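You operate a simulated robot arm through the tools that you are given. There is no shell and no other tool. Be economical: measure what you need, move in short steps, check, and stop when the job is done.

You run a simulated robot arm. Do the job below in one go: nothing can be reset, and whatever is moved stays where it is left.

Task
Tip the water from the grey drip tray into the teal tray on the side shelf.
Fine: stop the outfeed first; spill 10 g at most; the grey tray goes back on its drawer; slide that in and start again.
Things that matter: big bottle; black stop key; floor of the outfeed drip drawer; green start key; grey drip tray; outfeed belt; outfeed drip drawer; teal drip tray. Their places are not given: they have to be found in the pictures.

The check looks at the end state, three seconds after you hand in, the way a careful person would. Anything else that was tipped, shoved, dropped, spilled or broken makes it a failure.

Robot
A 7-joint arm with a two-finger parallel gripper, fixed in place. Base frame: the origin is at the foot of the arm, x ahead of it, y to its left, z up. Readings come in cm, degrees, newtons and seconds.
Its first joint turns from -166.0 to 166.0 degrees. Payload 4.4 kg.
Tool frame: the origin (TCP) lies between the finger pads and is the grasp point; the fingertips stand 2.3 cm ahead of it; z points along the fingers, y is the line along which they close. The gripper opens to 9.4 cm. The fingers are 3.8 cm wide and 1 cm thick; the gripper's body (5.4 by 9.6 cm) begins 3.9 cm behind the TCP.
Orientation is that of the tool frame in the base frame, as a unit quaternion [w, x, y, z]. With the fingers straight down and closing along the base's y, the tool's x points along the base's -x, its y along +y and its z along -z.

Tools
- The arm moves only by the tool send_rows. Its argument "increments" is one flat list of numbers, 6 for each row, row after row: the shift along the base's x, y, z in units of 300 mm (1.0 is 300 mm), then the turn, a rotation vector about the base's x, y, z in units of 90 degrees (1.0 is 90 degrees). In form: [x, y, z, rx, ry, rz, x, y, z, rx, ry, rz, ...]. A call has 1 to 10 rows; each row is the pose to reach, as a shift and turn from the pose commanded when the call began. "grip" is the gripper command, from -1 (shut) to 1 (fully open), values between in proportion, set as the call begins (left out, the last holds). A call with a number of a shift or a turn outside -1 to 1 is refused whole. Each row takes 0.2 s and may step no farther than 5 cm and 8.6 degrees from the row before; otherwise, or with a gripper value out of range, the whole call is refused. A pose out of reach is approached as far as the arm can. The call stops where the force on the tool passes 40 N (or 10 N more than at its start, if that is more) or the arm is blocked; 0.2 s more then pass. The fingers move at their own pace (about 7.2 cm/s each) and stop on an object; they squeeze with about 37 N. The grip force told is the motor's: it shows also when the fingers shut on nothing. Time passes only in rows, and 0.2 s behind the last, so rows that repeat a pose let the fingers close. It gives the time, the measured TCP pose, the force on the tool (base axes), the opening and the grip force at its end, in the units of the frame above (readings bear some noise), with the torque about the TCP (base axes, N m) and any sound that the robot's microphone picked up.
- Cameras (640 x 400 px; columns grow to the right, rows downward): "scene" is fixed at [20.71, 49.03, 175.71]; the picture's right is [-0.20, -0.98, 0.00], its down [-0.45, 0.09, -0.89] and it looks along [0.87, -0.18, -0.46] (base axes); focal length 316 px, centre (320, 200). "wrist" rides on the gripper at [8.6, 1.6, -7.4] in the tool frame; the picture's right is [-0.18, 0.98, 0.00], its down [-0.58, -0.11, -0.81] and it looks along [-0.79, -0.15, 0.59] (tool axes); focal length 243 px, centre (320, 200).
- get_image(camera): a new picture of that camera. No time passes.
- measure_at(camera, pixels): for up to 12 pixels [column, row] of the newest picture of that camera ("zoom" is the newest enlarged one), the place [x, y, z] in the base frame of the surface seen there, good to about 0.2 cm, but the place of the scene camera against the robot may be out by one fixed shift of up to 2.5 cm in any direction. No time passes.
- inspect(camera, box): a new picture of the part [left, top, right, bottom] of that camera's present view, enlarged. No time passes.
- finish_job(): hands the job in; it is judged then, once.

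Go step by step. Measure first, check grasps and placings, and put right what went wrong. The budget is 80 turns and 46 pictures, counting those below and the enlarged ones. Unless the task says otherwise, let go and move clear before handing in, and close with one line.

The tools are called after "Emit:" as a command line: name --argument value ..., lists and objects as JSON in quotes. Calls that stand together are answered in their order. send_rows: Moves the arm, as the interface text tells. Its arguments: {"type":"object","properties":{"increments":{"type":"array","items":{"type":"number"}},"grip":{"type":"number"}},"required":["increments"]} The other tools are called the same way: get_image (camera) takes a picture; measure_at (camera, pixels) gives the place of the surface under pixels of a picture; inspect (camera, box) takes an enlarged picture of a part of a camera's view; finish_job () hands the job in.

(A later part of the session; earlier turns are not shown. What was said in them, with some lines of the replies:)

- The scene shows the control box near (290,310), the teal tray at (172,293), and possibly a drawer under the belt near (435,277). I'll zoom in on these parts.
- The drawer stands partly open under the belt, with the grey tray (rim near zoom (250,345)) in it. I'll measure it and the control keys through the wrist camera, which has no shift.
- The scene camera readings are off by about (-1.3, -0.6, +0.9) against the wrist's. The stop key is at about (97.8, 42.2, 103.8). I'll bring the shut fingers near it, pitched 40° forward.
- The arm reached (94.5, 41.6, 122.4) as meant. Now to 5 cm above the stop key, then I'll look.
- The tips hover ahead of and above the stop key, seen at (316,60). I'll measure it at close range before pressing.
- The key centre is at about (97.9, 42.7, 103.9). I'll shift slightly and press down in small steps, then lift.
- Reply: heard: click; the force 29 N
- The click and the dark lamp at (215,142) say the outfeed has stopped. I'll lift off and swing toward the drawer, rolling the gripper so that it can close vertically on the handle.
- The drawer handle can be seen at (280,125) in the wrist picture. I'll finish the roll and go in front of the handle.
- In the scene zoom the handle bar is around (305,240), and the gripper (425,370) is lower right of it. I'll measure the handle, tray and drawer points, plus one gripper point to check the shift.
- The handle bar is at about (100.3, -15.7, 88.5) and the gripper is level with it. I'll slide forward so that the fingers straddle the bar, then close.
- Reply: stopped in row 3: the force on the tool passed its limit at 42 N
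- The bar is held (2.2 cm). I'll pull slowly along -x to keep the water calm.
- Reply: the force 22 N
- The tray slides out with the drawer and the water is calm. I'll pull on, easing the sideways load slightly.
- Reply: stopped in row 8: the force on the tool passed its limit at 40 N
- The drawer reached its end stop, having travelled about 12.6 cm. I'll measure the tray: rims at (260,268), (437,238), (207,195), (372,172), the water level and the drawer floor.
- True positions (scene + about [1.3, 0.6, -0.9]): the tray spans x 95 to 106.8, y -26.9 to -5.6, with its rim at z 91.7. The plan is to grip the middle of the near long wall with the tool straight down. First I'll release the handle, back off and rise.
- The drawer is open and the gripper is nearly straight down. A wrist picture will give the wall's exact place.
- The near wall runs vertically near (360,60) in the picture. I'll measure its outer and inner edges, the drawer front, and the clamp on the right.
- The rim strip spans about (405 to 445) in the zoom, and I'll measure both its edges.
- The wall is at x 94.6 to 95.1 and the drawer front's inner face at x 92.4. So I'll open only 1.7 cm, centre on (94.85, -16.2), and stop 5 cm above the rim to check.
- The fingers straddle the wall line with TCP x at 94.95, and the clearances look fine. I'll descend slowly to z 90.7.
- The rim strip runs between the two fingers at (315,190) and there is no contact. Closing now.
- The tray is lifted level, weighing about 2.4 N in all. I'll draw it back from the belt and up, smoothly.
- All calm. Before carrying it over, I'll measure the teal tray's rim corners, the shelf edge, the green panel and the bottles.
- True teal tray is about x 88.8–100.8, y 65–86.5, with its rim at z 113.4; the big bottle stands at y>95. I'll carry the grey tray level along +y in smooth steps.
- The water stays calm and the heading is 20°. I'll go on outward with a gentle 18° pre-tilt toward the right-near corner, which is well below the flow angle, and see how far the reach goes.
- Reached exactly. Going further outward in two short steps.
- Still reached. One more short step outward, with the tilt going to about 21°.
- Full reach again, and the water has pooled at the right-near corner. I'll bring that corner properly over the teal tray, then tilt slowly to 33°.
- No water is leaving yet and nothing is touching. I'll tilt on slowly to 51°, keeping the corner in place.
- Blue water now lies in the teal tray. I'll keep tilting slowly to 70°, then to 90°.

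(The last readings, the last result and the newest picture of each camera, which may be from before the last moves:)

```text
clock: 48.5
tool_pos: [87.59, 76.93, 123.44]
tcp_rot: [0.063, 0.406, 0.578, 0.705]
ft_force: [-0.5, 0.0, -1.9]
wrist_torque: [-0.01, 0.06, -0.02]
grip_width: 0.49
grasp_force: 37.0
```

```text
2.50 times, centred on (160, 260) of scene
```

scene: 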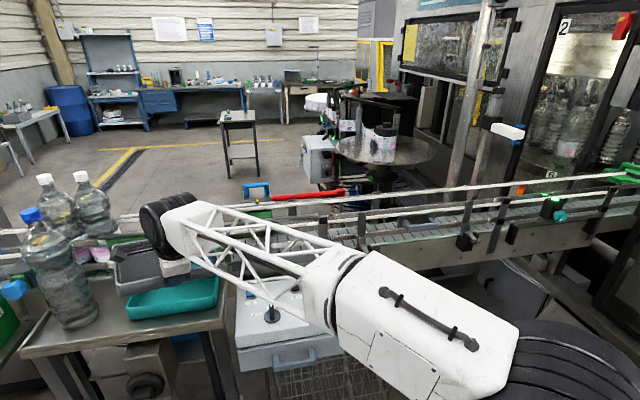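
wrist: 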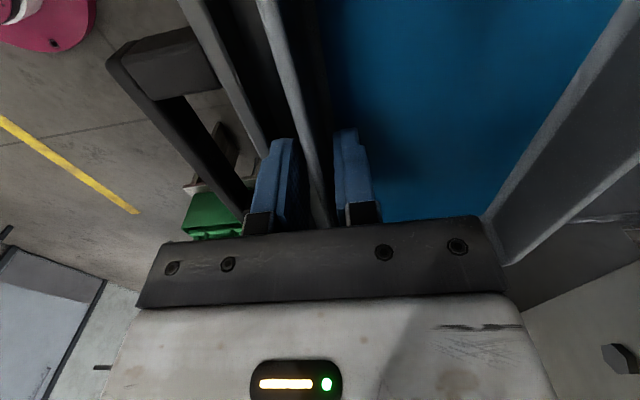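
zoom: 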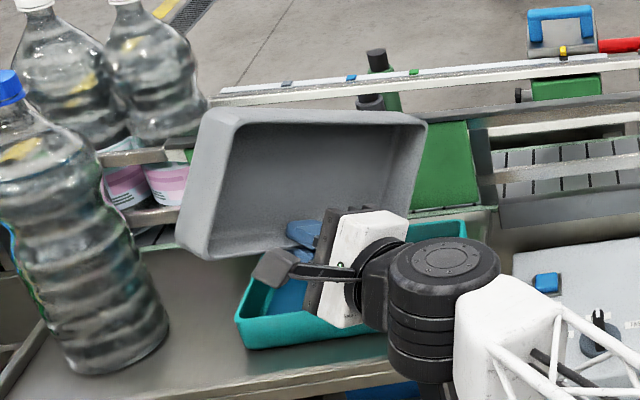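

Nearly empty. I'll tip to 104° and hold for the last drops, a little higher for the wrist's clearance.

Emit:
send_rows --increments '[0, 0, 0.01, 0.017, -0.0143, 0, 0, 0, 0.02, 0.034, -0.0286, 0, 0, 0, 0.03, 0.0511, -0.0429, 0, 0, 0, 0.03, 0.0681, -0.0572, 0, 0, 0, 0.03, 0.0851, -0.0714, 0, 0, 0, 0.03, 0.1021, -0.0857, 0, 0, 0, 0.03, 0.1191, -0.1, 0, 0, 0, 0.03, 0.1191, -0.1, 0, 0, 0, 0.03, 0.1191, -0.1, 0, 0, 0, 0.03, 0.1191, -0.1, 0]'

Emit:
send_rows --increments '[0, 0, 0, 0, 0, 0, 0, 0, 0, 0, 0, 0, 0, 0, 0, 0, 0, 0, 0, 0, 0, 0, 0, 0, 0, 0, 0, 0, 0, 0]'

Emit:
inspect --camera "scene" --box '[60, 180, 260, 340]'

```text
clock: 50.7
tool_pos: [87.4, 76.84, 124.3]
tcp_rot: [0.069, 0.352, 0.503, 0.786]
ft_force: [-0.2, -0.6, -2.2]
wrist_torque: [0.01, 0.07, -0.01]
grip_width: 0.46
grasp_force: 36.9
```

```text
clock: 51.9
tool_pos: [87.63, 76.85, 124.32]
tcp_rot: [0.069, 0.353, 0.504, 0.786]
ft_force: [-1.1, 0.2, -1.5]
wrist_torque: [0.01, 0.06, -0.02]
grip_width: 0.48
grasp_force: 36.9
```

```text
2.50 times, centred on (160, 260) of scene
```

zoom: 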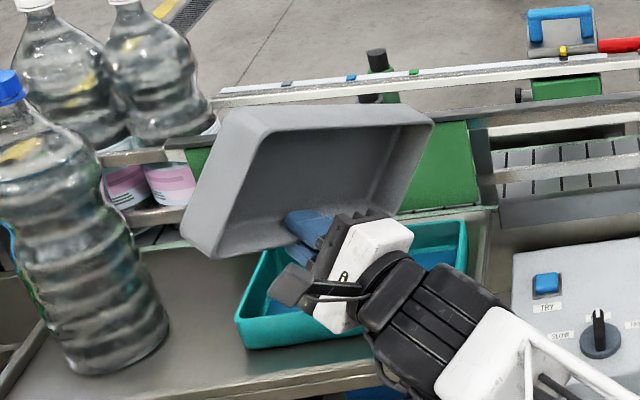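

The grey tray is empty and the shelf looks dry around the teal tray. I'll turn the tray back upright while retreating.

Emit:
send_rows --increments '[-0.005, -0.008, 0.02, -0.0681, 0.0572, 0, -0.015, -0.023, 0.04, -0.1362, 0.1143, 0, -0.03, -0.046, 0.06, -0.2043, 0.1715, 0, -0.045, -0.07, 0.08, -0.2724, 0.2286, 0, -0.06, -0.093, 0.1, -0.3405, 0.2858, 0, -0.08, -0.12, 0.117, -0.4086, 0.343, 0, -0.1, -0.15, 0.117, -0.4767, 0.4001, 0, -0.12, -0.18, 0.117, -0.5448, 0.4573, 0, -0.135, -0.21, 0.117, -0.6129, 0.5144, 0, -0.15, -0.233, 0.117, -0.681, 0.5716, 0]'

Emit:
send_rows --increments '[-0.03, -0.05, 0, -0.0511, 0.0429, 0, -0.06, -0.12, 0, -0.1022, 0.0858, 0, -0.09, -0.2, 0, -0.1532, 0.1286, 0, -0.12, -0.3, 0, -0.2043, 0.1715, 0, -0.15, -0.42, 0, -0.2043, 0.1715, 0, -0.18, -0.54, 0, -0.2043, 0.1715, 0, -0.21, -0.66, 0, -0.2043, 0.1715, 0, -0.24, -0.78, 0, -0.2043, 0.1715, 0, -0.26, -0.86, 0, -0.2043, 0.1715, 0, -0.26, -0.88, 0, -0.2043, 0.1715, 0]'

Emit:
get_image --camera "scene"

```text
clock: 53.1
tool_pos: [83.89, 73.05, 116.11]
tcp_rot: [0.017, 0.515, 0.684, 0.516]
ft_force: [-6.1, 2.5, 23.5]
wrist_torque: [-1.15, -1.32, -0.15]
grip_width: 0.79
grasp_force: 36.8
stopped in row 5: the force on the tool passed its limit at 68 N (the readings are from after the stop); the commanded pose is now the measured one
```

```text
clock: 53.7
tool_pos: [82.66, 70.33, 116.72]
tcp_rot: [0.013, 0.538, 0.713, 0.449]
ft_force: [-3.0, -2.5, 29.9]
wrist_torque: [-0.79, -1.95, -0.35]
grip_width: 0.98
grasp_force: 38.0
stopped in row 2: the force on the tool passed its limit at 48 N (the readings are from after the stop); the commanded pose is now the measured one
```

```text
13 pictures are left
```

scene: 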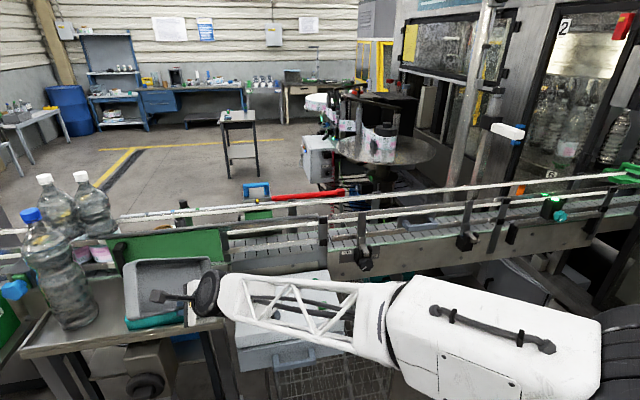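

Something went wrong: the TCP sank to z 116 instead of rising, and the force shows the grey tray pressing on something, probably the teal tray. I'll look closely before moving.

Emit:
inspect --camera "scene" --box '[80, 230, 240, 350]'

Emit:
get_image --camera "wrist"

```text
3.33 times, centred on (160, 290) of scene
```

zoom: 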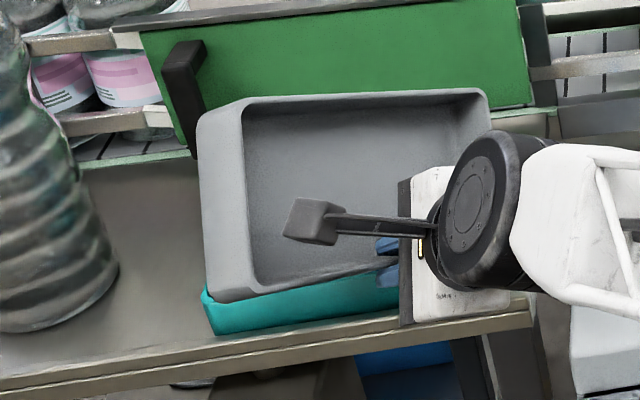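

```text
11 pictures are left
```

wrist: 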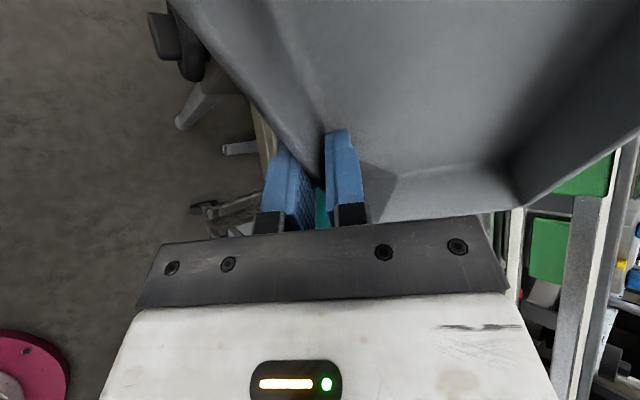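

The grey tray's low corner dipped into the teal tray and dragged it a little toward the robot. I'll lift straight up, slowly, without turning.

Emit:
send_rows --increments '[0.002, 0.003, 0.015, 0, 0, 0, 0.004, 0.006, 0.04, 0, 0, 0, 0.006, 0.008, 0.08, 0, 0, 0, 0.006, 0.008, 0.13, 0, 0, 0, 0.006, 0.008, 0.19, 0, 0, 0, 0.006, 0.008, 0.24, 0, 0, 0]'

Emit:
inspect --camera "scene" --box '[80, 230, 240, 350]'

```text
clock: 55.1
tool_pos: [82.8, 70.76, 123.44]
tcp_rot: [0.012, 0.539, 0.715, 0.445]
ft_force: [0.6, 0.4, -1.7]
wrist_torque: [-0.01, 0.12, 0.01]
grip_width: 0.49
grasp_force: 36.9
```

```text
3.33 times, centred on (160, 290) of scene
```

zoom: 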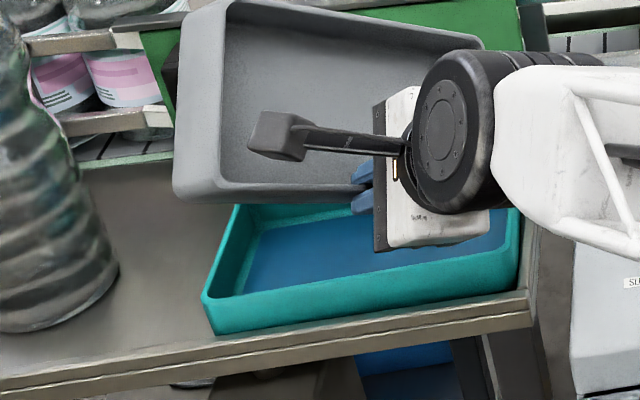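

The teal tray stands flat with its water in it, displaced toward the shelf's front edge, and the grip is sound. I'll retreat first by pure translation, upward and back.

Emit:
send_rows --increments '[0, 0, 0.05, 0, 0, 0, 0, 0, 0.12, 0, 0, 0, -0.03, -0.06, 0.15, 0, 0, 0, -0.07, -0.15, 0.15, 0, 0, 0, -0.12, -0.26, 0.15, 0, 0, 0, -0.18, -0.38, 0.15, 0, 0, 0, -0.23, -0.49, 0.15, 0, 0, 0, -0.27, -0.58, 0.15, 0, 0, 0, -0.29, -0.63, 0.15, 0, 0, 0]'

Emit:
inspect --camera "scene" --box '[60, 220, 260, 360]'

```text
clock: 57.1
tool_pos: [74.0, 51.89, 127.74]
tcp_rot: [0.011, 0.539, 0.715, 0.445]
ft_force: [0.6, -0.2, -2.6]
wrist_torque: [-0.07, 0.12, -0.01]
grip_width: 0.49
grasp_force: 37.3
```

```text
2.86 times, centred on (160, 290) of scene
```

zoom: 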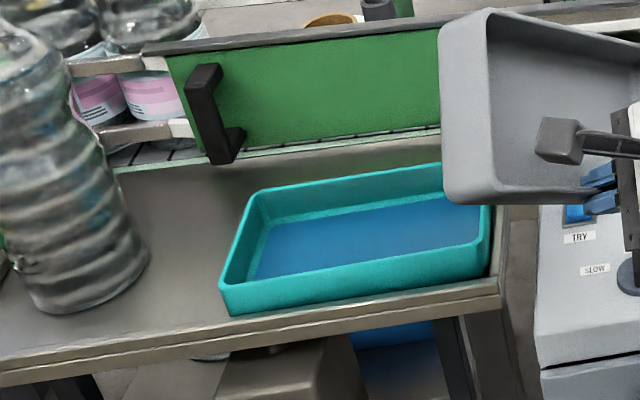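

The grey tray is clear. I'll measure how the teal tray now sits relative to the shelf edge.

Emit:
measure_at --camera "zoom" --pixels '[[225, 290], [470, 250], [255, 195], [440, 168], [480, 245], [350, 275], [230, 315], [485, 275], [235, 330], [495, 285], [340, 235], [498, 215]]'

```text
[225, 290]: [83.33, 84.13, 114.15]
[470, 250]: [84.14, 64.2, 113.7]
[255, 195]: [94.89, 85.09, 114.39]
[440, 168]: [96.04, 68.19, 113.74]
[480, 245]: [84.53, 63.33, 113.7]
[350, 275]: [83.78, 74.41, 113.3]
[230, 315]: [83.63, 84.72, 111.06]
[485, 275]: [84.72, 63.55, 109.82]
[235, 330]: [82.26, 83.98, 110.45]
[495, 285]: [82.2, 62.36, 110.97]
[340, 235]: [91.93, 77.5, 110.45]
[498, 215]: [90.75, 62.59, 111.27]
```

The teal tray moved about 4 cm toward the robot but stands flat on the shelf, so I'll push it back later. First I'll level the grey tray in free space on the way back.

Emit:
send_rows --increments '[0, -0.02, 0.03, -0.0203, 0.0214, -0.0083, 0, -0.06, 0.07, -0.0609, 0.0641, -0.0248, 0, -0.12, 0.1, -0.1015, 0.1068, -0.0413, -0.01, -0.2, 0.1, -0.1421, 0.1495, -0.0578, -0.02, -0.29, 0.1, -0.1827, 0.1922, -0.0743, -0.03, -0.38, 0.1, -0.2233, 0.2349, -0.0908, -0.03, -0.47, 0.1, -0.2639, 0.2776, -0.1073, -0.03, -0.56, 0.1, -0.3045, 0.3203, -0.1238, -0.03, -0.65, 0.1, -0.3451, 0.363, -0.1403, -0.03, -0.72, 0.1, -0.38, 0.4, -0.1545]'

```text
clock: 59.3
tool_pos: [73.41, 30.0, 131.03]
tcp_rot: [0.002, 0.701, 0.712, 0.029]
ft_force: [0.6, -0.8, -1.4]
wrist_torque: [-0.02, 0.12, -0.02]
grip_width: 0.47
grasp_force: 37.3
```

Almost level. I'll fix the last degrees and carry it back toward the drawer.

Emit:
send_rows --increments '[0.01, -0.06, 0, -0.013, 0.0135, -0.005, 0.03, -0.18, -0.02, -0.026, 0.027, -0.0105, 0.05, -0.31, -0.05, -0.026, 0.027, -0.0105, 0.08, -0.45, -0.08, -0.026, 0.027, -0.0105, 0.1, -0.59, -0.11, -0.026, 0.027, -0.0105, 0.11, -0.73, -0.14, -0.026, 0.027, -0.0105, 0.11, -0.86, -0.17, -0.026, 0.027, -0.0105, 0.11, -0.93, -0.2, -0.026, 0.027, -0.0105]'

Emit:
send_rows --increments '[0.02, -0.06, -0.05, 0, 0, 0, 0.04, -0.18, -0.13, 0, 0, 0, 0.06, -0.3, -0.23, 0, 0, 0, 0.08, -0.42, -0.33, 0, 0, 0, 0.1, -0.53, -0.43, 0, 0, 0, 0.11, -0.6, -0.5, 0, 0, 0]'

Emit:
inspect --camera "scene" --box '[370, 210, 570, 350]'

```text
clock: 61.1
tool_pos: [76.46, 2.18, 124.81]
tcp_rot: [0.002, 0.707, 0.707, 0.001]
ft_force: [0.9, -0.9, -1.4]
wrist_torque: [-0.01, 0.11, -0.02]
grip_width: 0.46
grasp_force: 36.9
```

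```text
clock: 62.5
tool_pos: [79.71, -15.76, 109.89]
tcp_rot: [0.003, 0.708, 0.706, 0.0]
ft_force: [0.3, 0.1, -1.2]
wrist_torque: [-0.04, 0.11, 0.06]
grip_width: 0.48
grasp_force: 37.2
```

```text
2.86 times, centred on (470, 280) of scene
```

zoom: 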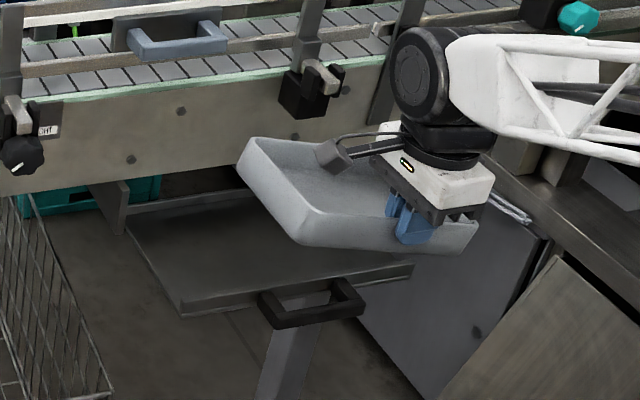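

The tray seems turned a bit in the grip. I'll measure the rim points along the near wall and at the far-left corner, and some drawer points.

Emit:
measure_at --camera "zoom" --pixels '[[303, 215], [340, 215], [375, 217], [440, 225], [470, 225], [247, 150], [280, 185], [300, 238], [440, 252], [320, 140], [185, 308], [410, 268]]'

Emit:
get_image --camera "wrist"

```text
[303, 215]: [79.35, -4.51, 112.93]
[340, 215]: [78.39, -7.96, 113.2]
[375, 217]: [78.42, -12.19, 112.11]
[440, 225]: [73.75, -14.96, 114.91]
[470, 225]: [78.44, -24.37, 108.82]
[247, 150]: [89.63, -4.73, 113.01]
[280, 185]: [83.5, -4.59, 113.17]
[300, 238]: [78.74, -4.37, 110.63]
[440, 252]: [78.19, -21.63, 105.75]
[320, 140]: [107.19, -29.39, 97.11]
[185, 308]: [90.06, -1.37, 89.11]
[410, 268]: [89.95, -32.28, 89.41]
```

```text
7 pictures are left
```

wrist: 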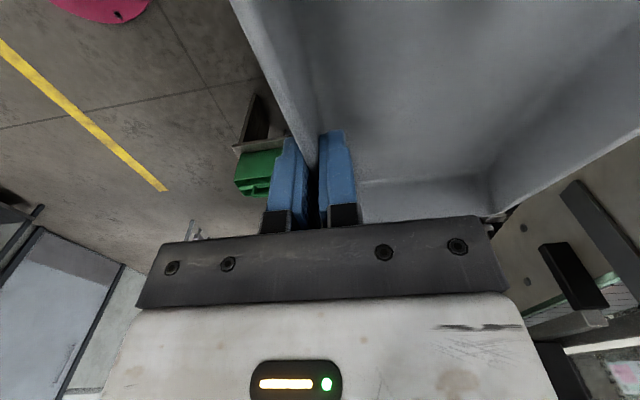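

The tray is level front to back, but its left end sits higher by about 12 to 15° (turned in the grip). I'll refine this with the wrist picture's rim points, which costs no picture.

Emit:
measure_at --camera "wrist" --pixels '[[240, 8], [250, 30], [262, 60], [275, 90], [290, 125], [495, 212], [560, 185], [620, 150], [400, 100], [480, 60], [600, 60], [430, 200]]'

Emit:
measure_at --camera "zoom" --pixels '[[320, 212], [330, 213], [350, 215], [365, 216], [455, 227], [465, 226], [255, 160], [265, 170], [350, 190], [310, 180], [455, 222], [475, 222]]'

```text
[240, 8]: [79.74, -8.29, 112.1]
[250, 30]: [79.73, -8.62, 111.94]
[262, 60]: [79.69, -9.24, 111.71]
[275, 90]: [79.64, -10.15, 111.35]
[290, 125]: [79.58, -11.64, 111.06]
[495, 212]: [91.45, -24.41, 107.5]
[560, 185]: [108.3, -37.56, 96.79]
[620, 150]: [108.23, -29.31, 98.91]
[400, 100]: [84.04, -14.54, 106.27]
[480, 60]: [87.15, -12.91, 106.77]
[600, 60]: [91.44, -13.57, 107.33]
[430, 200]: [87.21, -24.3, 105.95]
```

```text
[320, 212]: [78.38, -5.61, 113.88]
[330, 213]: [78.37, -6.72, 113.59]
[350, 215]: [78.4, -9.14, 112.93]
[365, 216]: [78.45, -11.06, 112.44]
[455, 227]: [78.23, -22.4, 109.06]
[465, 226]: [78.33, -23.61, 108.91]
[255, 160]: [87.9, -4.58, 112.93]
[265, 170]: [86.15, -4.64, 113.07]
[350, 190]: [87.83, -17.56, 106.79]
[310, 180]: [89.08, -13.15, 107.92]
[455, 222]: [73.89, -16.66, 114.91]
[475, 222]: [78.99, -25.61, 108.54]
```

The slope is about 15.5°. I'll rotate the gripper -15.5° about x so that the tray is level, and shift to y -17.7 to centre it over its old place.

Emit:
send_rows --increments '[0, -0.02, 0, -0.06, 0, 0, 0, -0.04, 0, -0.12, 0, 0, 0, -0.064, 0, -0.172, 0, 0, 0, -0.064, 0, -0.172, 0, 0]'

Emit:
inspect --camera "scene" --box '[370, 210, 570, 350]'

Emit:
measure_at --camera "zoom" --pixels '[[315, 235], [330, 235], [345, 232], [360, 230], [450, 215], [460, 213], [470, 210], [250, 160], [265, 180], [280, 200], [300, 245], [460, 235]]'

```text
clock: 63.5
tool_pos: [79.73, -17.68, 109.87]
tcp_rot: [0.097, 0.701, 0.7, -0.095]
ft_force: [0.5, -0.1, -1.8]
wrist_torque: [-0.06, 0.17, -0.01]
grip_width: 0.48
grasp_force: 37.4
```

```text
2.86 times, centred on (470, 280) of scene
```

zoom: 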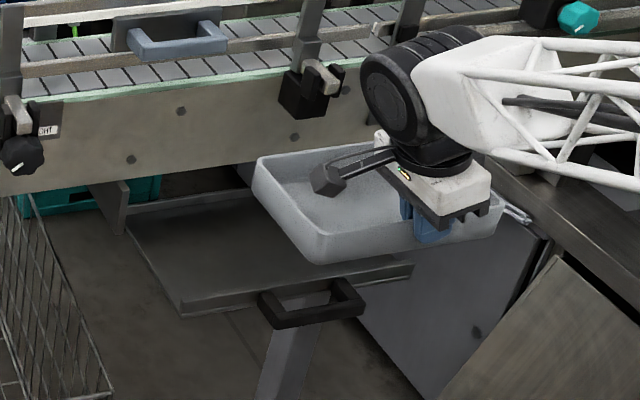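

```text
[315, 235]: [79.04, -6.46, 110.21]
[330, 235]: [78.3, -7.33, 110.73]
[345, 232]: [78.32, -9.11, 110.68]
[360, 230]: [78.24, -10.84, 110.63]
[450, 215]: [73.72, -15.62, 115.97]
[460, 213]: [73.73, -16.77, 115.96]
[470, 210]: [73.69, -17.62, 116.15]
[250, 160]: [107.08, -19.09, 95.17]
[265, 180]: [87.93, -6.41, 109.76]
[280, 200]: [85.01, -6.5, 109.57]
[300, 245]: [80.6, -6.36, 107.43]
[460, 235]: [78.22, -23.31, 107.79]
```

Emit:
measure_at --camera "zoom" --pixels '[[335, 233], [350, 231], [370, 229], [390, 227], [485, 208], [490, 207], [495, 207], [495, 215], [490, 212], [270, 165], [257, 165], [320, 262]]'

```text
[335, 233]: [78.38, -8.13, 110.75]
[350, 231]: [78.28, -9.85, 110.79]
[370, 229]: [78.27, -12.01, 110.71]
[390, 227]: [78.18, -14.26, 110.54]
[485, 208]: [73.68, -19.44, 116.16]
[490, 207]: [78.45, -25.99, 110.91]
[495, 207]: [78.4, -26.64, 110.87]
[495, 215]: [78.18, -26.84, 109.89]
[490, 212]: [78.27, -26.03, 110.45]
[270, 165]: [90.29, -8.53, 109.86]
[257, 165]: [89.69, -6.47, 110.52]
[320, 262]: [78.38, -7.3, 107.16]
```

The tray is now level (rim 110.75 left, 110.9 right) and centred at y -16.85 in scene terms, as before. I'll bring it over the drawer and lower it gently.

Emit:
send_rows --increments '[0.08, 0, -0.06, 0, 0, 0, 0.18, 0, -0.14, 0, 0, 0, 0.28, 0, -0.23, 0, 0, 0, 0.38, 0, -0.32, 0, 0, 0, 0.46, 0, -0.4, 0, 0, 0, 0.504, 0, -0.45, 0, 0, 0, 0.504, 0, -0.5, 0, 0, 0, 0.504, 0, -0.54, 0, 0, 0, 0.504, 0, -0.57, 0, 0, 0, 0.504, 0, -0.585, 0, 0, 0]'

Emit:
send_rows --increments '[0, 0, -0.007, 0, 0, 0, 0, 0, -0.014, 0, 0, 0, 0, 0, -0.019, 0, 0, 0]'

Emit:
measure_at --camera "scene" --pixels '[[435, 280]]'

```text
clock: 65.7
tool_pos: [94.96, -17.62, 92.39]
tcp_rot: [0.097, 0.701, 0.7, -0.095]
ft_force: [-1.0, 0.5, -1.7]
wrist_torque: [-0.04, 0.11, 0.01]
grip_width: 0.45
grasp_force: 37.0
```

```text
clock: 66.5
tool_pos: [94.98, -17.65, 91.85]
tcp_rot: [0.097, 0.701, 0.7, -0.095]
ft_force: [-0.1, 0.0, -2.0]
wrist_torque: [-0.05, 0.1, 0.02]
grip_width: 0.48
grasp_force: 37.4
```

```text
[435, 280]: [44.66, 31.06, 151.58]
```

Not touching yet (still -2 N). Lowering a few more millimetres.

Emit:
send_rows --increments '[0, 0, -0.004, 0, 0, 0, 0, 0, -0.008, 0, 0, 0, 0, 0, -0.012, 0, 0, 0]'

```text
clock: 67.3
tool_pos: [95.05, -17.72, 91.64]
tcp_rot: [0.098, 0.701, 0.7, -0.094]
ft_force: [-0.9, -4.4, 17.1]
wrist_torque: [0.77, 0.19, 0.1]
grip_width: 0.44
grasp_force: 36.8
```

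The tray is down (17 N of contact). I'll release to a 1.7 cm opening and lift straight up.

Emit:
send_rows --increments '[0, 0, 0.004, 0, 0, 0, 0, 0, 0.004, 0, 0, 0, 0, 0, 0.004, 0, 0, 0]' --grip -0.64

Emit:
send_rows --increments '[0, 0, 0.03, 0, 0, 0, 0, 0, 0.09, 0, 0, 0, 0, 0, 0.17, 0, 0, 0, -0.05, 0, 0.28, 0, 0, 0, -0.15, 0, 0.4, 0, 0, 0, -0.28, 0, 0.5, 0, 0, 0]'

Emit:
inspect --camera "scene" --box '[370, 210, 570, 350]'

```text
clock: 68.1
tool_pos: [94.89, -17.64, 91.67]
tcp_rot: [0.097, 0.701, 0.7, -0.093]
ft_force: [-0.8, -0.7, -0.4]
wrist_torque: [-0.01, 0.03, 0.02]
grip_width: 1.68
grasp_force: 0.0
```

```text
clock: 69.5
tool_pos: [86.44, -17.66, 106.67]
tcp_rot: [0.096, 0.702, 0.7, -0.094]
ft_force: [0.1, 0.2, -0.5]
wrist_torque: [-0.05, 0.03, -0.04]
grip_width: 1.67
grasp_force: 0.0
```

```text
2.86 times, centred on (470, 280) of scene
```

zoom: 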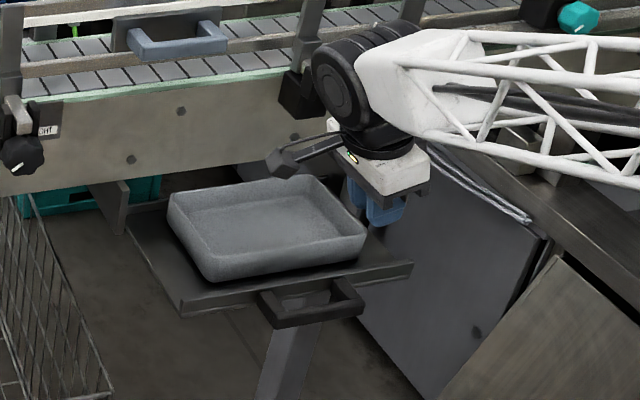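

The grey tray sits flat on the drawer in its old place. Now I'll turn the gripper level again to take the handle and slide the drawer in.

Emit:
send_rows --increments '[-0.1, 0.02, -0.02, 0.04, 0, 0, -0.2, 0.04, -0.06, 0.08, 0, 0, -0.3, 0.06, -0.12, 0.12, 0, 0, -0.4, 0.068, -0.18, 0.172, 0, 0, -0.48, 0.068, -0.22, 0.172, 0, 0]' --grip 0

Emit:
send_rows --increments '[0, 0, -0.04, 0, -0.0944, 0, 0, 0, -0.08, 0, -0.1888, 0, 0, 0, -0.12, 0, -0.2832, 0, 0, 0, -0.16, 0, -0.3776, 0, 0, 0, -0.2, 0, -0.472, 0, 0, 0, -0.24, 0, -0.5664, 0, 0, 0, -0.28, 0, -0.6608, 0, 0, 0, -0.32, 0, -0.7552, 0, 0, 0, -0.36, 0, -0.8496, 0, 0, 0, -0.4, 0, -0.944, 0]'

Emit:
send_rows --increments '[0.05, 0, 0, 0, -0.056, 0, 0.1, 0, 0, 0, -0.056, 0]'

```text
clock: 70.7
tool_pos: [72.1, -15.69, 99.87]
tcp_rot: [0.0, 0.708, 0.707, 0.001]
ft_force: [0.3, -0.2, 0.0]
wrist_torque: [0.01, 0.03, 0.0]
grip_width: 4.66
grasp_force: 0.1
```

```text
clock: 72.9
tool_pos: [72.09, -15.6, 87.98]
tcp_rot: [0.48, 0.521, 0.518, 0.479]
ft_force: [0.2, 0.2, 0.3]
wrist_torque: [-0.01, 0.0, -0.01]
grip_width: 4.69
grasp_force: 0.1
```

```text
clock: 73.5
tool_pos: [75.07, -15.6, 88.01]
tcp_rot: [0.502, 0.499, 0.498, 0.501]
ft_force: [0.3, -0.1, -0.1]
wrist_torque: [-0.01, 0.02, 0.04]
grip_width: 4.67
grasp_force: 0.0
```

The gripper is level at handle height. I'll advance to x 87.7 and close on the bar.

Emit:
send_rows --increments '[0.14, 0, 0, 0, 0, 0, 0.27, 0, 0, 0, 0, 0, 0.36, 0, 0, 0, 0, 0, 0.4, 0, 0, 0, 0, 0, 0.42, 0, 0, 0, 0, 0]'

Emit:
send_rows --increments '[0, 0, 0, 0, 0, 0, 0, 0, 0, 0, 0, 0, 0, 0, 0, 0, 0, 0]' --grip -1

```text
clock: 74.7
tool_pos: [87.8, -15.63, 88.05]
tcp_rot: [0.501, 0.5, 0.499, 0.501]
ft_force: [0.4, 0.0, -0.3]
wrist_torque: [0.0, -0.03, -0.01]
grip_width: 4.7
grasp_force: 0.1
```

```text
clock: 75.5
tool_pos: [87.71, -15.71, 87.9]
tcp_rot: [0.5, 0.501, 0.499, 0.5]
ft_force: [0.1, -1.7, -5.0]
wrist_torque: [-1.16, 0.22, 0.22]
grip_width: 2.18
grasp_force: 45.3
```

The handle is gripped. I'll slide the drawer in smoothly, 12.5 cm first.

Emit:
send_rows --increments '[0.012, 0, 0, 0, 0, 0, 0.043, 0, 0, 0, 0, 0, 0.09, 0, 0, 0, 0, 0, 0.146, 0, 0, 0, 0, 0, 0.208, 0, 0, 0, 0, 0, 0.27, 0, 0, 0, 0, 0, 0.327, 0, 0, 0, 0, 0, 0.373, 0, 0, 0, 0, 0, 0.405, 0, 0, 0, 0, 0, 0.417, 0, 0, 0, 0, 0]'

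Emit:
send_rows --increments '[0.01, 0, 0, 0, 0, 0, 0.02, 0, 0, 0, 0, 0, 0.03, 0, 0, 0, 0, 0, 0.04, 0, 0, 0, 0, 0, 0.05, 0, 0, 0, 0, 0, 0.06, 0, 0, 0, 0, 0, 0.07, 0, 0, 0, 0, 0, 0.08, 0, 0, 0, 0, 0, 0.09, 0, 0, 0, 0, 0, 0.1, 0, 0, 0, 0, 0]'

```text
clock: 77.7
tool_pos: [100.15, -15.85, 87.95]
tcp_rot: [0.501, 0.5, 0.498, 0.501]
ft_force: [-0.8, -22.1, -1.0]
wrist_torque: [-1.23, 0.24, -0.5]
grip_width: 2.2
grasp_force: 44.4
```

```text
clock: 78.7
tool_pos: [101.31, -15.55, 87.96]
tcp_rot: [0.501, 0.499, 0.498, 0.501]
ft_force: [-31.5, 6.1, 11.9]
wrist_torque: [-0.77, 0.32, -0.79]
grip_width: 2.18
grasp_force: 45.0
stopped in row 5: the force on the tool passed its limit at 58 N (the readings are from after the stop); the commanded pose is now the measured one
```

The drawer is home (stopped at x 101.3 on its end stop). I'll release the handle and back away up.

Emit:
send_rows --increments '[0, 0, 0, 0, 0, 0, 0, 0, 0, 0, 0, 0, -0.05, 0, 0, 0, 0, 0, -0.15, 0, 0, 0, 0, 0, -0.3, 0, 0, 0, 0, 0, -0.45, 0, 0, 0, 0, 0, -0.6, 0, 0.05, 0, 0, 0, -0.74, 0, 0.15, 0, 0, 0, -0.86, 0, 0.27, 0, 0, 0, -0.95, 0, 0.4, 0, 0, 0]' --grip 0

Emit:
send_rows --increments '[0, 0.08, 0.08, 0, 0.03, 0, 0, 0.18, 0.18, 0, 0.06, 0, 0, 0.28, 0.28, 0, 0.09, 0, 0, 0.38, 0.38, 0, 0.12, 0, 0, 0.48, 0.46, 0, 0.15, 0, 0, 0.58, 0.54, 0, 0.18, 0, 0, 0.68, 0.62, 0, 0.222, 0, 0, 0.78, 0.68, 0, 0.222, 0, 0, 0.88, 0.72, 0, 0.222, 0, 0, 0.96, 0.74, 0, 0.222, 0]' --grip -1

Emit:
get_image --camera "scene"

```text
refused: row 8 steps farther than a row can; nothing moved
```

```text
clock: 79.0
tool_pos: [101.34, -15.23, 87.93]
tcp_rot: [0.496, 0.507, 0.503, 0.494]
ft_force: [3.0, -1.0, -4.6]
wrist_torque: [-1.16, -0.59, 0.43]
grip_width: 2.21
grasp_force: 45.0
stopped in row 1: the force on the tool passed its limit at 81 N (the readings are from after the stop); the commanded pose is now the measured one
```

```text
4 pictures are left
```

scene: 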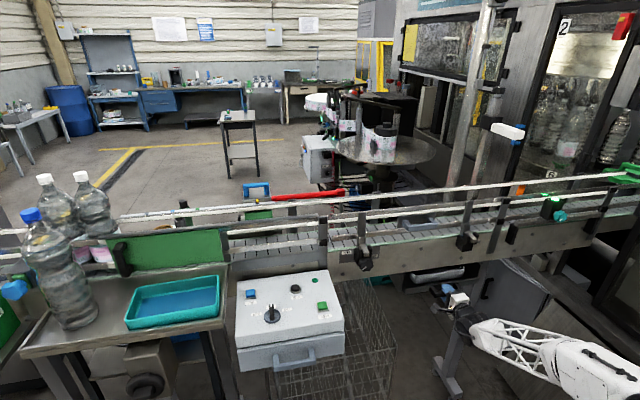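

The release call was refused for one long step, and the next call then stopped at once with the handle still gripped; nothing appears disturbed. I'll redo the release with shorter steps.

Emit:
send_rows --increments '[0, 0, 0, 0, 0, 0, 0, 0, 0, 0, 0, 0, -0.05, 0, 0, 0, 0, 0, -0.15, 0, 0, 0, 0, 0, -0.28, 0, 0, 0, 0, 0, -0.42, 0, 0, 0, 0, 0, -0.56, 0, 0.03, 0, 0, 0, -0.68, 0, 0.1, 0, 0, 0, -0.78, 0, 0.2, 0, 0, 0, -0.86, 0, 0.31, 0, 0, 0]' --grip 0

```text
clock: 81.2
tool_pos: [75.31, -15.42, 97.3]
tcp_rot: [0.496, 0.506, 0.502, 0.495]
ft_force: [-0.7, 0.6, -0.6]
wrist_torque: [0.0, 0.02, -0.03]
grip_width: 4.7
grasp_force: 0.0
```

Free of the handle. Now I'll go with shut fingers toward the teal tray to push it back to its original place.

Emit:
send_rows --increments '[-0.02, 0.096, 0.08, 0, 0.03, 0, -0.04, 0.192, 0.16, 0, 0.06, 0, -0.06, 0.288, 0.24, 0, 0.09, 0, -0.08, 0.384, 0.32, 0, 0.12, 0, -0.1, 0.48, 0.4, 0, 0.15, 0, -0.12, 0.576, 0.48, 0, 0.18, 0, -0.14, 0.672, 0.56, 0, 0.222, 0, -0.16, 0.768, 0.64, 0, 0.222, 0, -0.18, 0.864, 0.72, 0, 0.222, 0, -0.2, 0.96, 0.8, 0, 0.222, 0]' --grip -1

Emit:
send_rows --increments '[0, 0.1, 0, 0, 0, 0, 0, 0.2, 0, 0, 0, 0, 0, 0.3, 0, 0, 0, 0, 0, 0.4, 0, 0, 0, 0, 0, 0.5, 0, 0, 0, 0, 0, 0.6, 0, 0, 0, 0, 0, 0.7, 0, 0, 0, 0, 0, 0.8, 0, 0, 0, 0, 0, 0.9, 0, 0, 0, 0, 0, 1.0, 0, 0, 0, 0]'

```text
clock: 83.4
tool_pos: [69.44, 13.56, 121.04]
tcp_rot: [0.402, 0.584, 0.581, 0.399]
ft_force: [-0.5, -0.3, 0.8]
wrist_torque: [-0.01, -0.04, 0.03]
grip_width: 0.01
grasp_force: 36.6
out of reach, approached as far as the arm can: row 5, 6
```

```text
clock: 85.6
tool_pos: [69.54, 43.37, 121.45]
tcp_rot: [0.402, 0.584, 0.581, 0.4]
ft_force: [-0.2, 0.0, 0.3]
wrist_torque: [0.02, -0.03, -0.01]
grip_width: 0.01
grasp_force: 36.7
```

Emit:
send_rows --increments '[0, 0.11, 0, 0, 0, 0, 0, 0.22, 0, 0, 0, 0, 0, 0.33, 0, 0, 0, 0, 0, 0.44, 0, 0, 0, 0, 0, 0.55, 0, 0, 0, 0, 0, 0.66, 0, 0, 0, 0, 0, 0.77, 0, 0, 0, 0, 0, 0.88, 0, 0, 0, 0, 0, 0.99, 0, 0, 0, 0]'

```text
clock: 87.6
tool_pos: [69.57, 73.24, 121.21]
tcp_rot: [0.402, 0.585, 0.58, 0.399]
ft_force: [-0.1, 0.7, 0.6]
wrist_torque: [0.01, 0.01, 0.02]
grip_width: 0.01
grasp_force: 37.0
```

Now to just in front of the teal tray's near wall, at pushing height.

Emit:
send_rows --increments '[0.1, 0.03, -0.05, 0, 0, 0, 0.2, 0.06, -0.13, 0, 0, 0, 0.283, 0.074, -0.21, 0, 0, 0, 0.283, 0.074, -0.28, 0, 0, 0, 0.283, 0.074, -0.307, 0, 0, 0]'

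Emit:
inspect --camera "scene" --box '[60, 220, 260, 360]'

Emit:
measure_at --camera "zoom" --pixels '[[225, 288], [290, 275], [480, 245], [255, 195], [440, 168], [235, 330], [360, 300], [370, 290], [350, 320], [490, 215], [300, 285], [400, 270]]'

```text
clock: 88.8
tool_pos: [77.79, 75.61, 112.3]
tcp_rot: [0.402, 0.584, 0.581, 0.399]
ft_force: [0.3, -0.4, 0.0]
wrist_torque: [-0.04, 0.05, 0.02]
grip_width: 0.01
grasp_force: 36.8
```

```text
2.86 times, centred on (160, 290) of scene
```

zoom: 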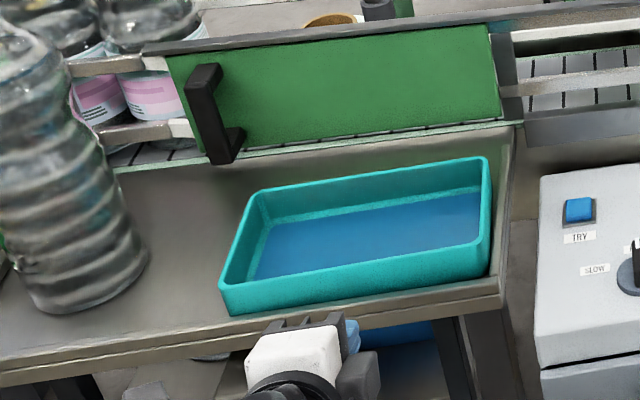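

```text
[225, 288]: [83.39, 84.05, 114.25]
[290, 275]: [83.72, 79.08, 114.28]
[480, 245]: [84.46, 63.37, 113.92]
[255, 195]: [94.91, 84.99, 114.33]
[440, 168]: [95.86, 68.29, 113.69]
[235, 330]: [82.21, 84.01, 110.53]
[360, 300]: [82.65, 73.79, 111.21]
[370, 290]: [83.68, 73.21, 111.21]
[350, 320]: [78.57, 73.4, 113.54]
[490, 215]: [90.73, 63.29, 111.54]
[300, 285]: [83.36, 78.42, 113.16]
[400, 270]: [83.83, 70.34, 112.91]
```

The teal wall's outer face is at true x ≈ 84.9 and was originally at 88.8. I'll push slowly along +x.

Emit:
send_rows --increments '[0.05, 0.007, 0, 0, 0, 0, 0.1, 0.012, 0, 0, 0, 0, 0.133, 0.012, 0, 0, 0, 0, 0.143, 0.012, 0, 0, 0, 0, 0.153, 0.012, 0, 0, 0, 0, 0.165, 0.012, 0, 0, 0, 0, 0.178, 0.012, 0, 0, 0, 0, 0.192, 0.012, 0, 0, 0, 0, 0.205, 0.012, 0, 0, 0, 0, 0.218, 0.012, 0, 0, 0, 0]'

Emit:
send_rows --increments '[0.013, 0, 0, 0, 0, 0, 0.026, 0, 0, 0, 0, 0, 0.039, 0, 0, 0, 0, 0, 0.05, 0, 0, 0, 0, 0, 0.058, 0, 0, 0, 0, 0, 0.062, 0, 0, 0, 0, 0]'

Emit:
inspect --camera "scene" --box '[60, 220, 260, 360]'

Emit:
measure_at --camera "zoom" --pixels '[[225, 260], [232, 250], [480, 215], [475, 220], [265, 170], [440, 145], [250, 270], [485, 230], [260, 165], [450, 140], [270, 255], [450, 225]]'

```text
clock: 91.0
tool_pos: [84.45, 75.66, 111.9]
tcp_rot: [0.402, 0.584, 0.581, 0.399]
ft_force: [-0.5, 0.2, -0.2]
wrist_torque: [-0.03, -0.02, 0.0]
grip_width: 0.0
grasp_force: 37.0
```

```text
clock: 92.4
tool_pos: [86.22, 75.75, 112.03]
tcp_rot: [0.402, 0.584, 0.581, 0.4]
ft_force: [-1.8, 0.8, 0.5]
wrist_torque: [0.0, -0.01, 0.01]
grip_width: 0.0
grasp_force: 36.7
```

```text
2.86 times, centred on (160, 290) of scene
```

zoom: 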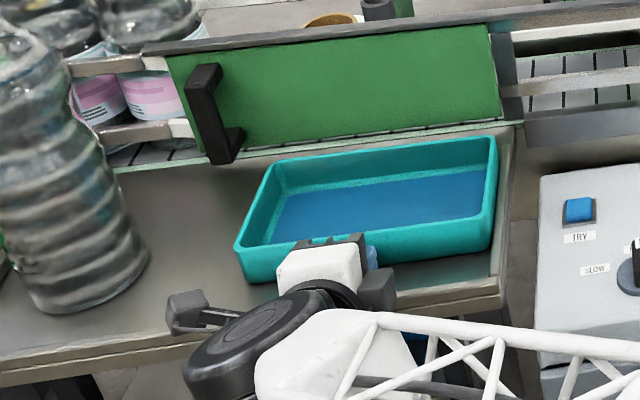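

```text
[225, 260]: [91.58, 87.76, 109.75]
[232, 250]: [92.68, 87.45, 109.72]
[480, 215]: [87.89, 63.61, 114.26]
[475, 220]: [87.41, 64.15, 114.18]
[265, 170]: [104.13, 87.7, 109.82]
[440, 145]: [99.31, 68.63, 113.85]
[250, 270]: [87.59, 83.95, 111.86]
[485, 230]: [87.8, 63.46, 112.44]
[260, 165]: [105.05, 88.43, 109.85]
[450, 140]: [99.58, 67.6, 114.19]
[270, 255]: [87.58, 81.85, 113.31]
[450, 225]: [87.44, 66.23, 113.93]
```

The teal tray is back (near wall at scene x 87.6, originally 87.5). I'll retreat straight back and up.

Emit:
send_rows --increments '[-0.05, 0, 0, 0, 0, 0, -0.17, 0, 0.02, 0, 0, 0, -0.3, 0, 0.08, 0, 0, 0, -0.4, 0, 0.18, 0, 0, 0, -0.47, 0, 0.3, 0, 0, 0, -0.5, 0, 0.42, 0, 0, 0]'

Emit:
send_rows --increments '[0, -0.1, 0.02, -0.088, 0, 0.032, 0, -0.2, 0.04, -0.175, 0, 0.064, 0, -0.3, 0.06, -0.263, 0, 0.096, 0, -0.4, 0.08, -0.351, 0, 0.128, 0, -0.5, 0.08, -0.439, 0, 0.16, 0, -0.6, 0.08, -0.526, 0, 0.192, 0, -0.7, 0.08, -0.614, 0, 0.223, 0, -0.8, 0.08, -0.702, 0, 0.255, 0, -0.9, 0.08, -0.79, 0, 0.287, 0, -1.0, 0.08, -0.877, 0, 0.319]'

```text
clock: 93.8
tool_pos: [71.32, 75.78, 124.27]
tcp_rot: [0.402, 0.585, 0.582, 0.398]
ft_force: [0.0, -0.2, -1.0]
wrist_torque: [0.0, -0.03, 0.01]
grip_width: 0.0
grasp_force: 37.3
```

```text
clock: 96.0
tool_pos: [71.42, 45.33, 126.81]
tcp_rot: [0.574, 0.048, 0.817, 0.023]
ft_force: [-0.3, -0.9, 0.8]
wrist_torque: [-0.01, -0.03, 0.04]
grip_width: 0.0
grasp_force: 36.6
```

The roll is nearly back. I'll go above the green start key at about (88.8, 35.8, 103.8) with 40° pitch, as for the stop key.

Emit:
send_rows --increments '[0.07, -0.04, -0.03, -0.006, 0.042, 0.006, 0.14, -0.08, -0.09, -0.012, 0.084, 0.012, 0.22, -0.13, -0.16, -0.018, 0.126, 0.018, 0.3, -0.18, -0.23, -0.024, 0.168, 0.024, 0.38, -0.23, -0.3, -0.031, 0.21, 0.03, 0.46, -0.28, -0.37, -0.037, 0.252, 0.036, 0.53, -0.32, -0.44, -0.043, 0.294, 0.042, 0.58, -0.335, -0.5, -0.049, 0.3355, 0.048, 0.58, -0.335, -0.5, -0.049, 0.3355, 0.048]'

Emit:
get_image --camera "wrist"

```text
clock: 98.0
tool_pos: [88.84, 35.45, 112.14]
tcp_rot: [0.343, 0.001, 0.939, 0.0]
ft_force: [-0.1, 0.1, -0.4]
wrist_torque: [-0.02, 0.0, -0.02]
grip_width: 0.02
grasp_force: 37.2
```

```text
1 pictures are left
```

wrist: 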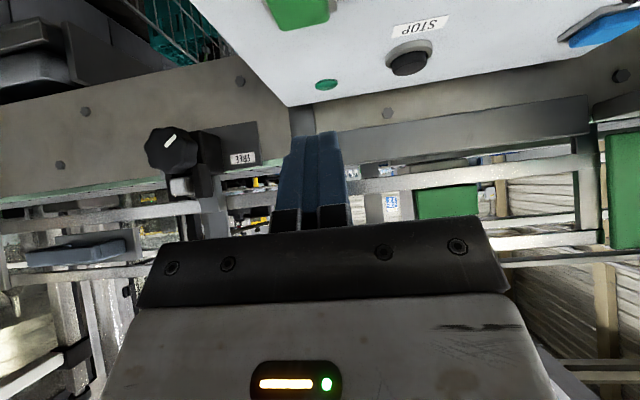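

The green key shows at (298,10); I'll measure it at close range.

Emit:
measure_at --camera "wrist" --pixels '[[275, 3], [298, 5], [322, 5], [280, 22], [300, 20], [322, 15], [405, 65]]'

```text
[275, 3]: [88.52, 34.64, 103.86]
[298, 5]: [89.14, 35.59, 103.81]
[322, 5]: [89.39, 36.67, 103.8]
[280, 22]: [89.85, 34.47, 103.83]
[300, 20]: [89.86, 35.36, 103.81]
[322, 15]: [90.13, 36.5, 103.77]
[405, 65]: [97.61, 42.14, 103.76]
```

The key centre is about (88.9, 35.6, 103.8), right below the fingertip edge. Pressing down in small steps.

Emit:
send_rows --increments '[0, 0.003, -0.07, 0, 0, 0, 0, 0.003, -0.13, 0, 0, 0, 0, 0.003, -0.16, 0, 0, 0, 0, 0.003, -0.175, 0, 0, 0, 0, 0.003, -0.19, 0, 0, 0, 0, 0.003, -0.202, 0, 0, 0]'

```text
clock: 99.4
tool_pos: [88.82, 35.72, 106.21]
tcp_rot: [0.344, 0.001, 0.939, 0.0]
ft_force: [-3.5, -1.1, 11.6]
wrist_torque: [0.0, 0.07, 0.04]
grip_width: 0.0
grasp_force: 37.2
heard: click
```

A click was heard. I'll lift clear and check the lamp with the last picture.

Emit:
send_rows --increments '[0, 0, 0.05, 0, 0, 0, 0, 0, 0.18, 0, 0, 0, -0.08, 0, 0.32, 0, 0, 0, -0.2, -0.05, 0.42, 0, 0, 0, -0.33, -0.12, 0.5, 0, 0, 0, -0.45, -0.2, 0.56, 0, 0, 0, -0.57, -0.28, 0.62, 0, 0, 0]'

Emit:
get_image --camera "scene"

```text
refused: row 5 steps farther than a row can; nothing moved
```

```text
0 pictures are left
```

scene: 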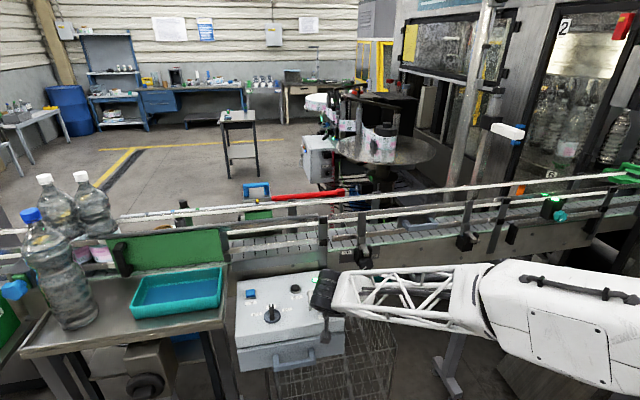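

The lift was refused for one long step; the picture shows the drawer shut and the teal tray in place, with the lamp hidden behind the wrist. I'll lift off again with shorter steps.

Emit:
send_rows --increments '[0, 0, 0.05, 0, 0, 0, 0, 0, 0.17, 0, 0, 0, -0.06, 0, 0.29, 0, 0, 0, -0.15, -0.03, 0.38, 0, 0, 0, -0.25, -0.08, 0.45, 0, 0, 0, -0.36, -0.13, 0.5, 0, 0, 0, -0.46, -0.18, 0.54, 0, 0, 0]'

```text
clock: 101.0
tool_pos: [75.08, 30.47, 122.33]
tcp_rot: [0.343, 0.0, 0.94, 0.0]
ft_force: [-0.6, -0.2, -0.6]
wrist_torque: [0.01, -0.02, -0.01]
grip_width: 0.02
grasp_force: 36.9
```

The arm is clear, the start key clicked, the drawer is in with the grey tray on it, and the water is in the teal tray, so I'm handing in.

Emit:
finish_job

```text
The job is handed in.
```

I tipped the water into the teal tray, put the grey tray back on its drawer, slid the drawer in and pressed start. The start key clicked, but I had no picture left to confirm its lamp. While I was turning the grey tray upright it dragged the teal tray about 4 cm. I pushed it back to within about 1 cm of its original place and saw no spill.
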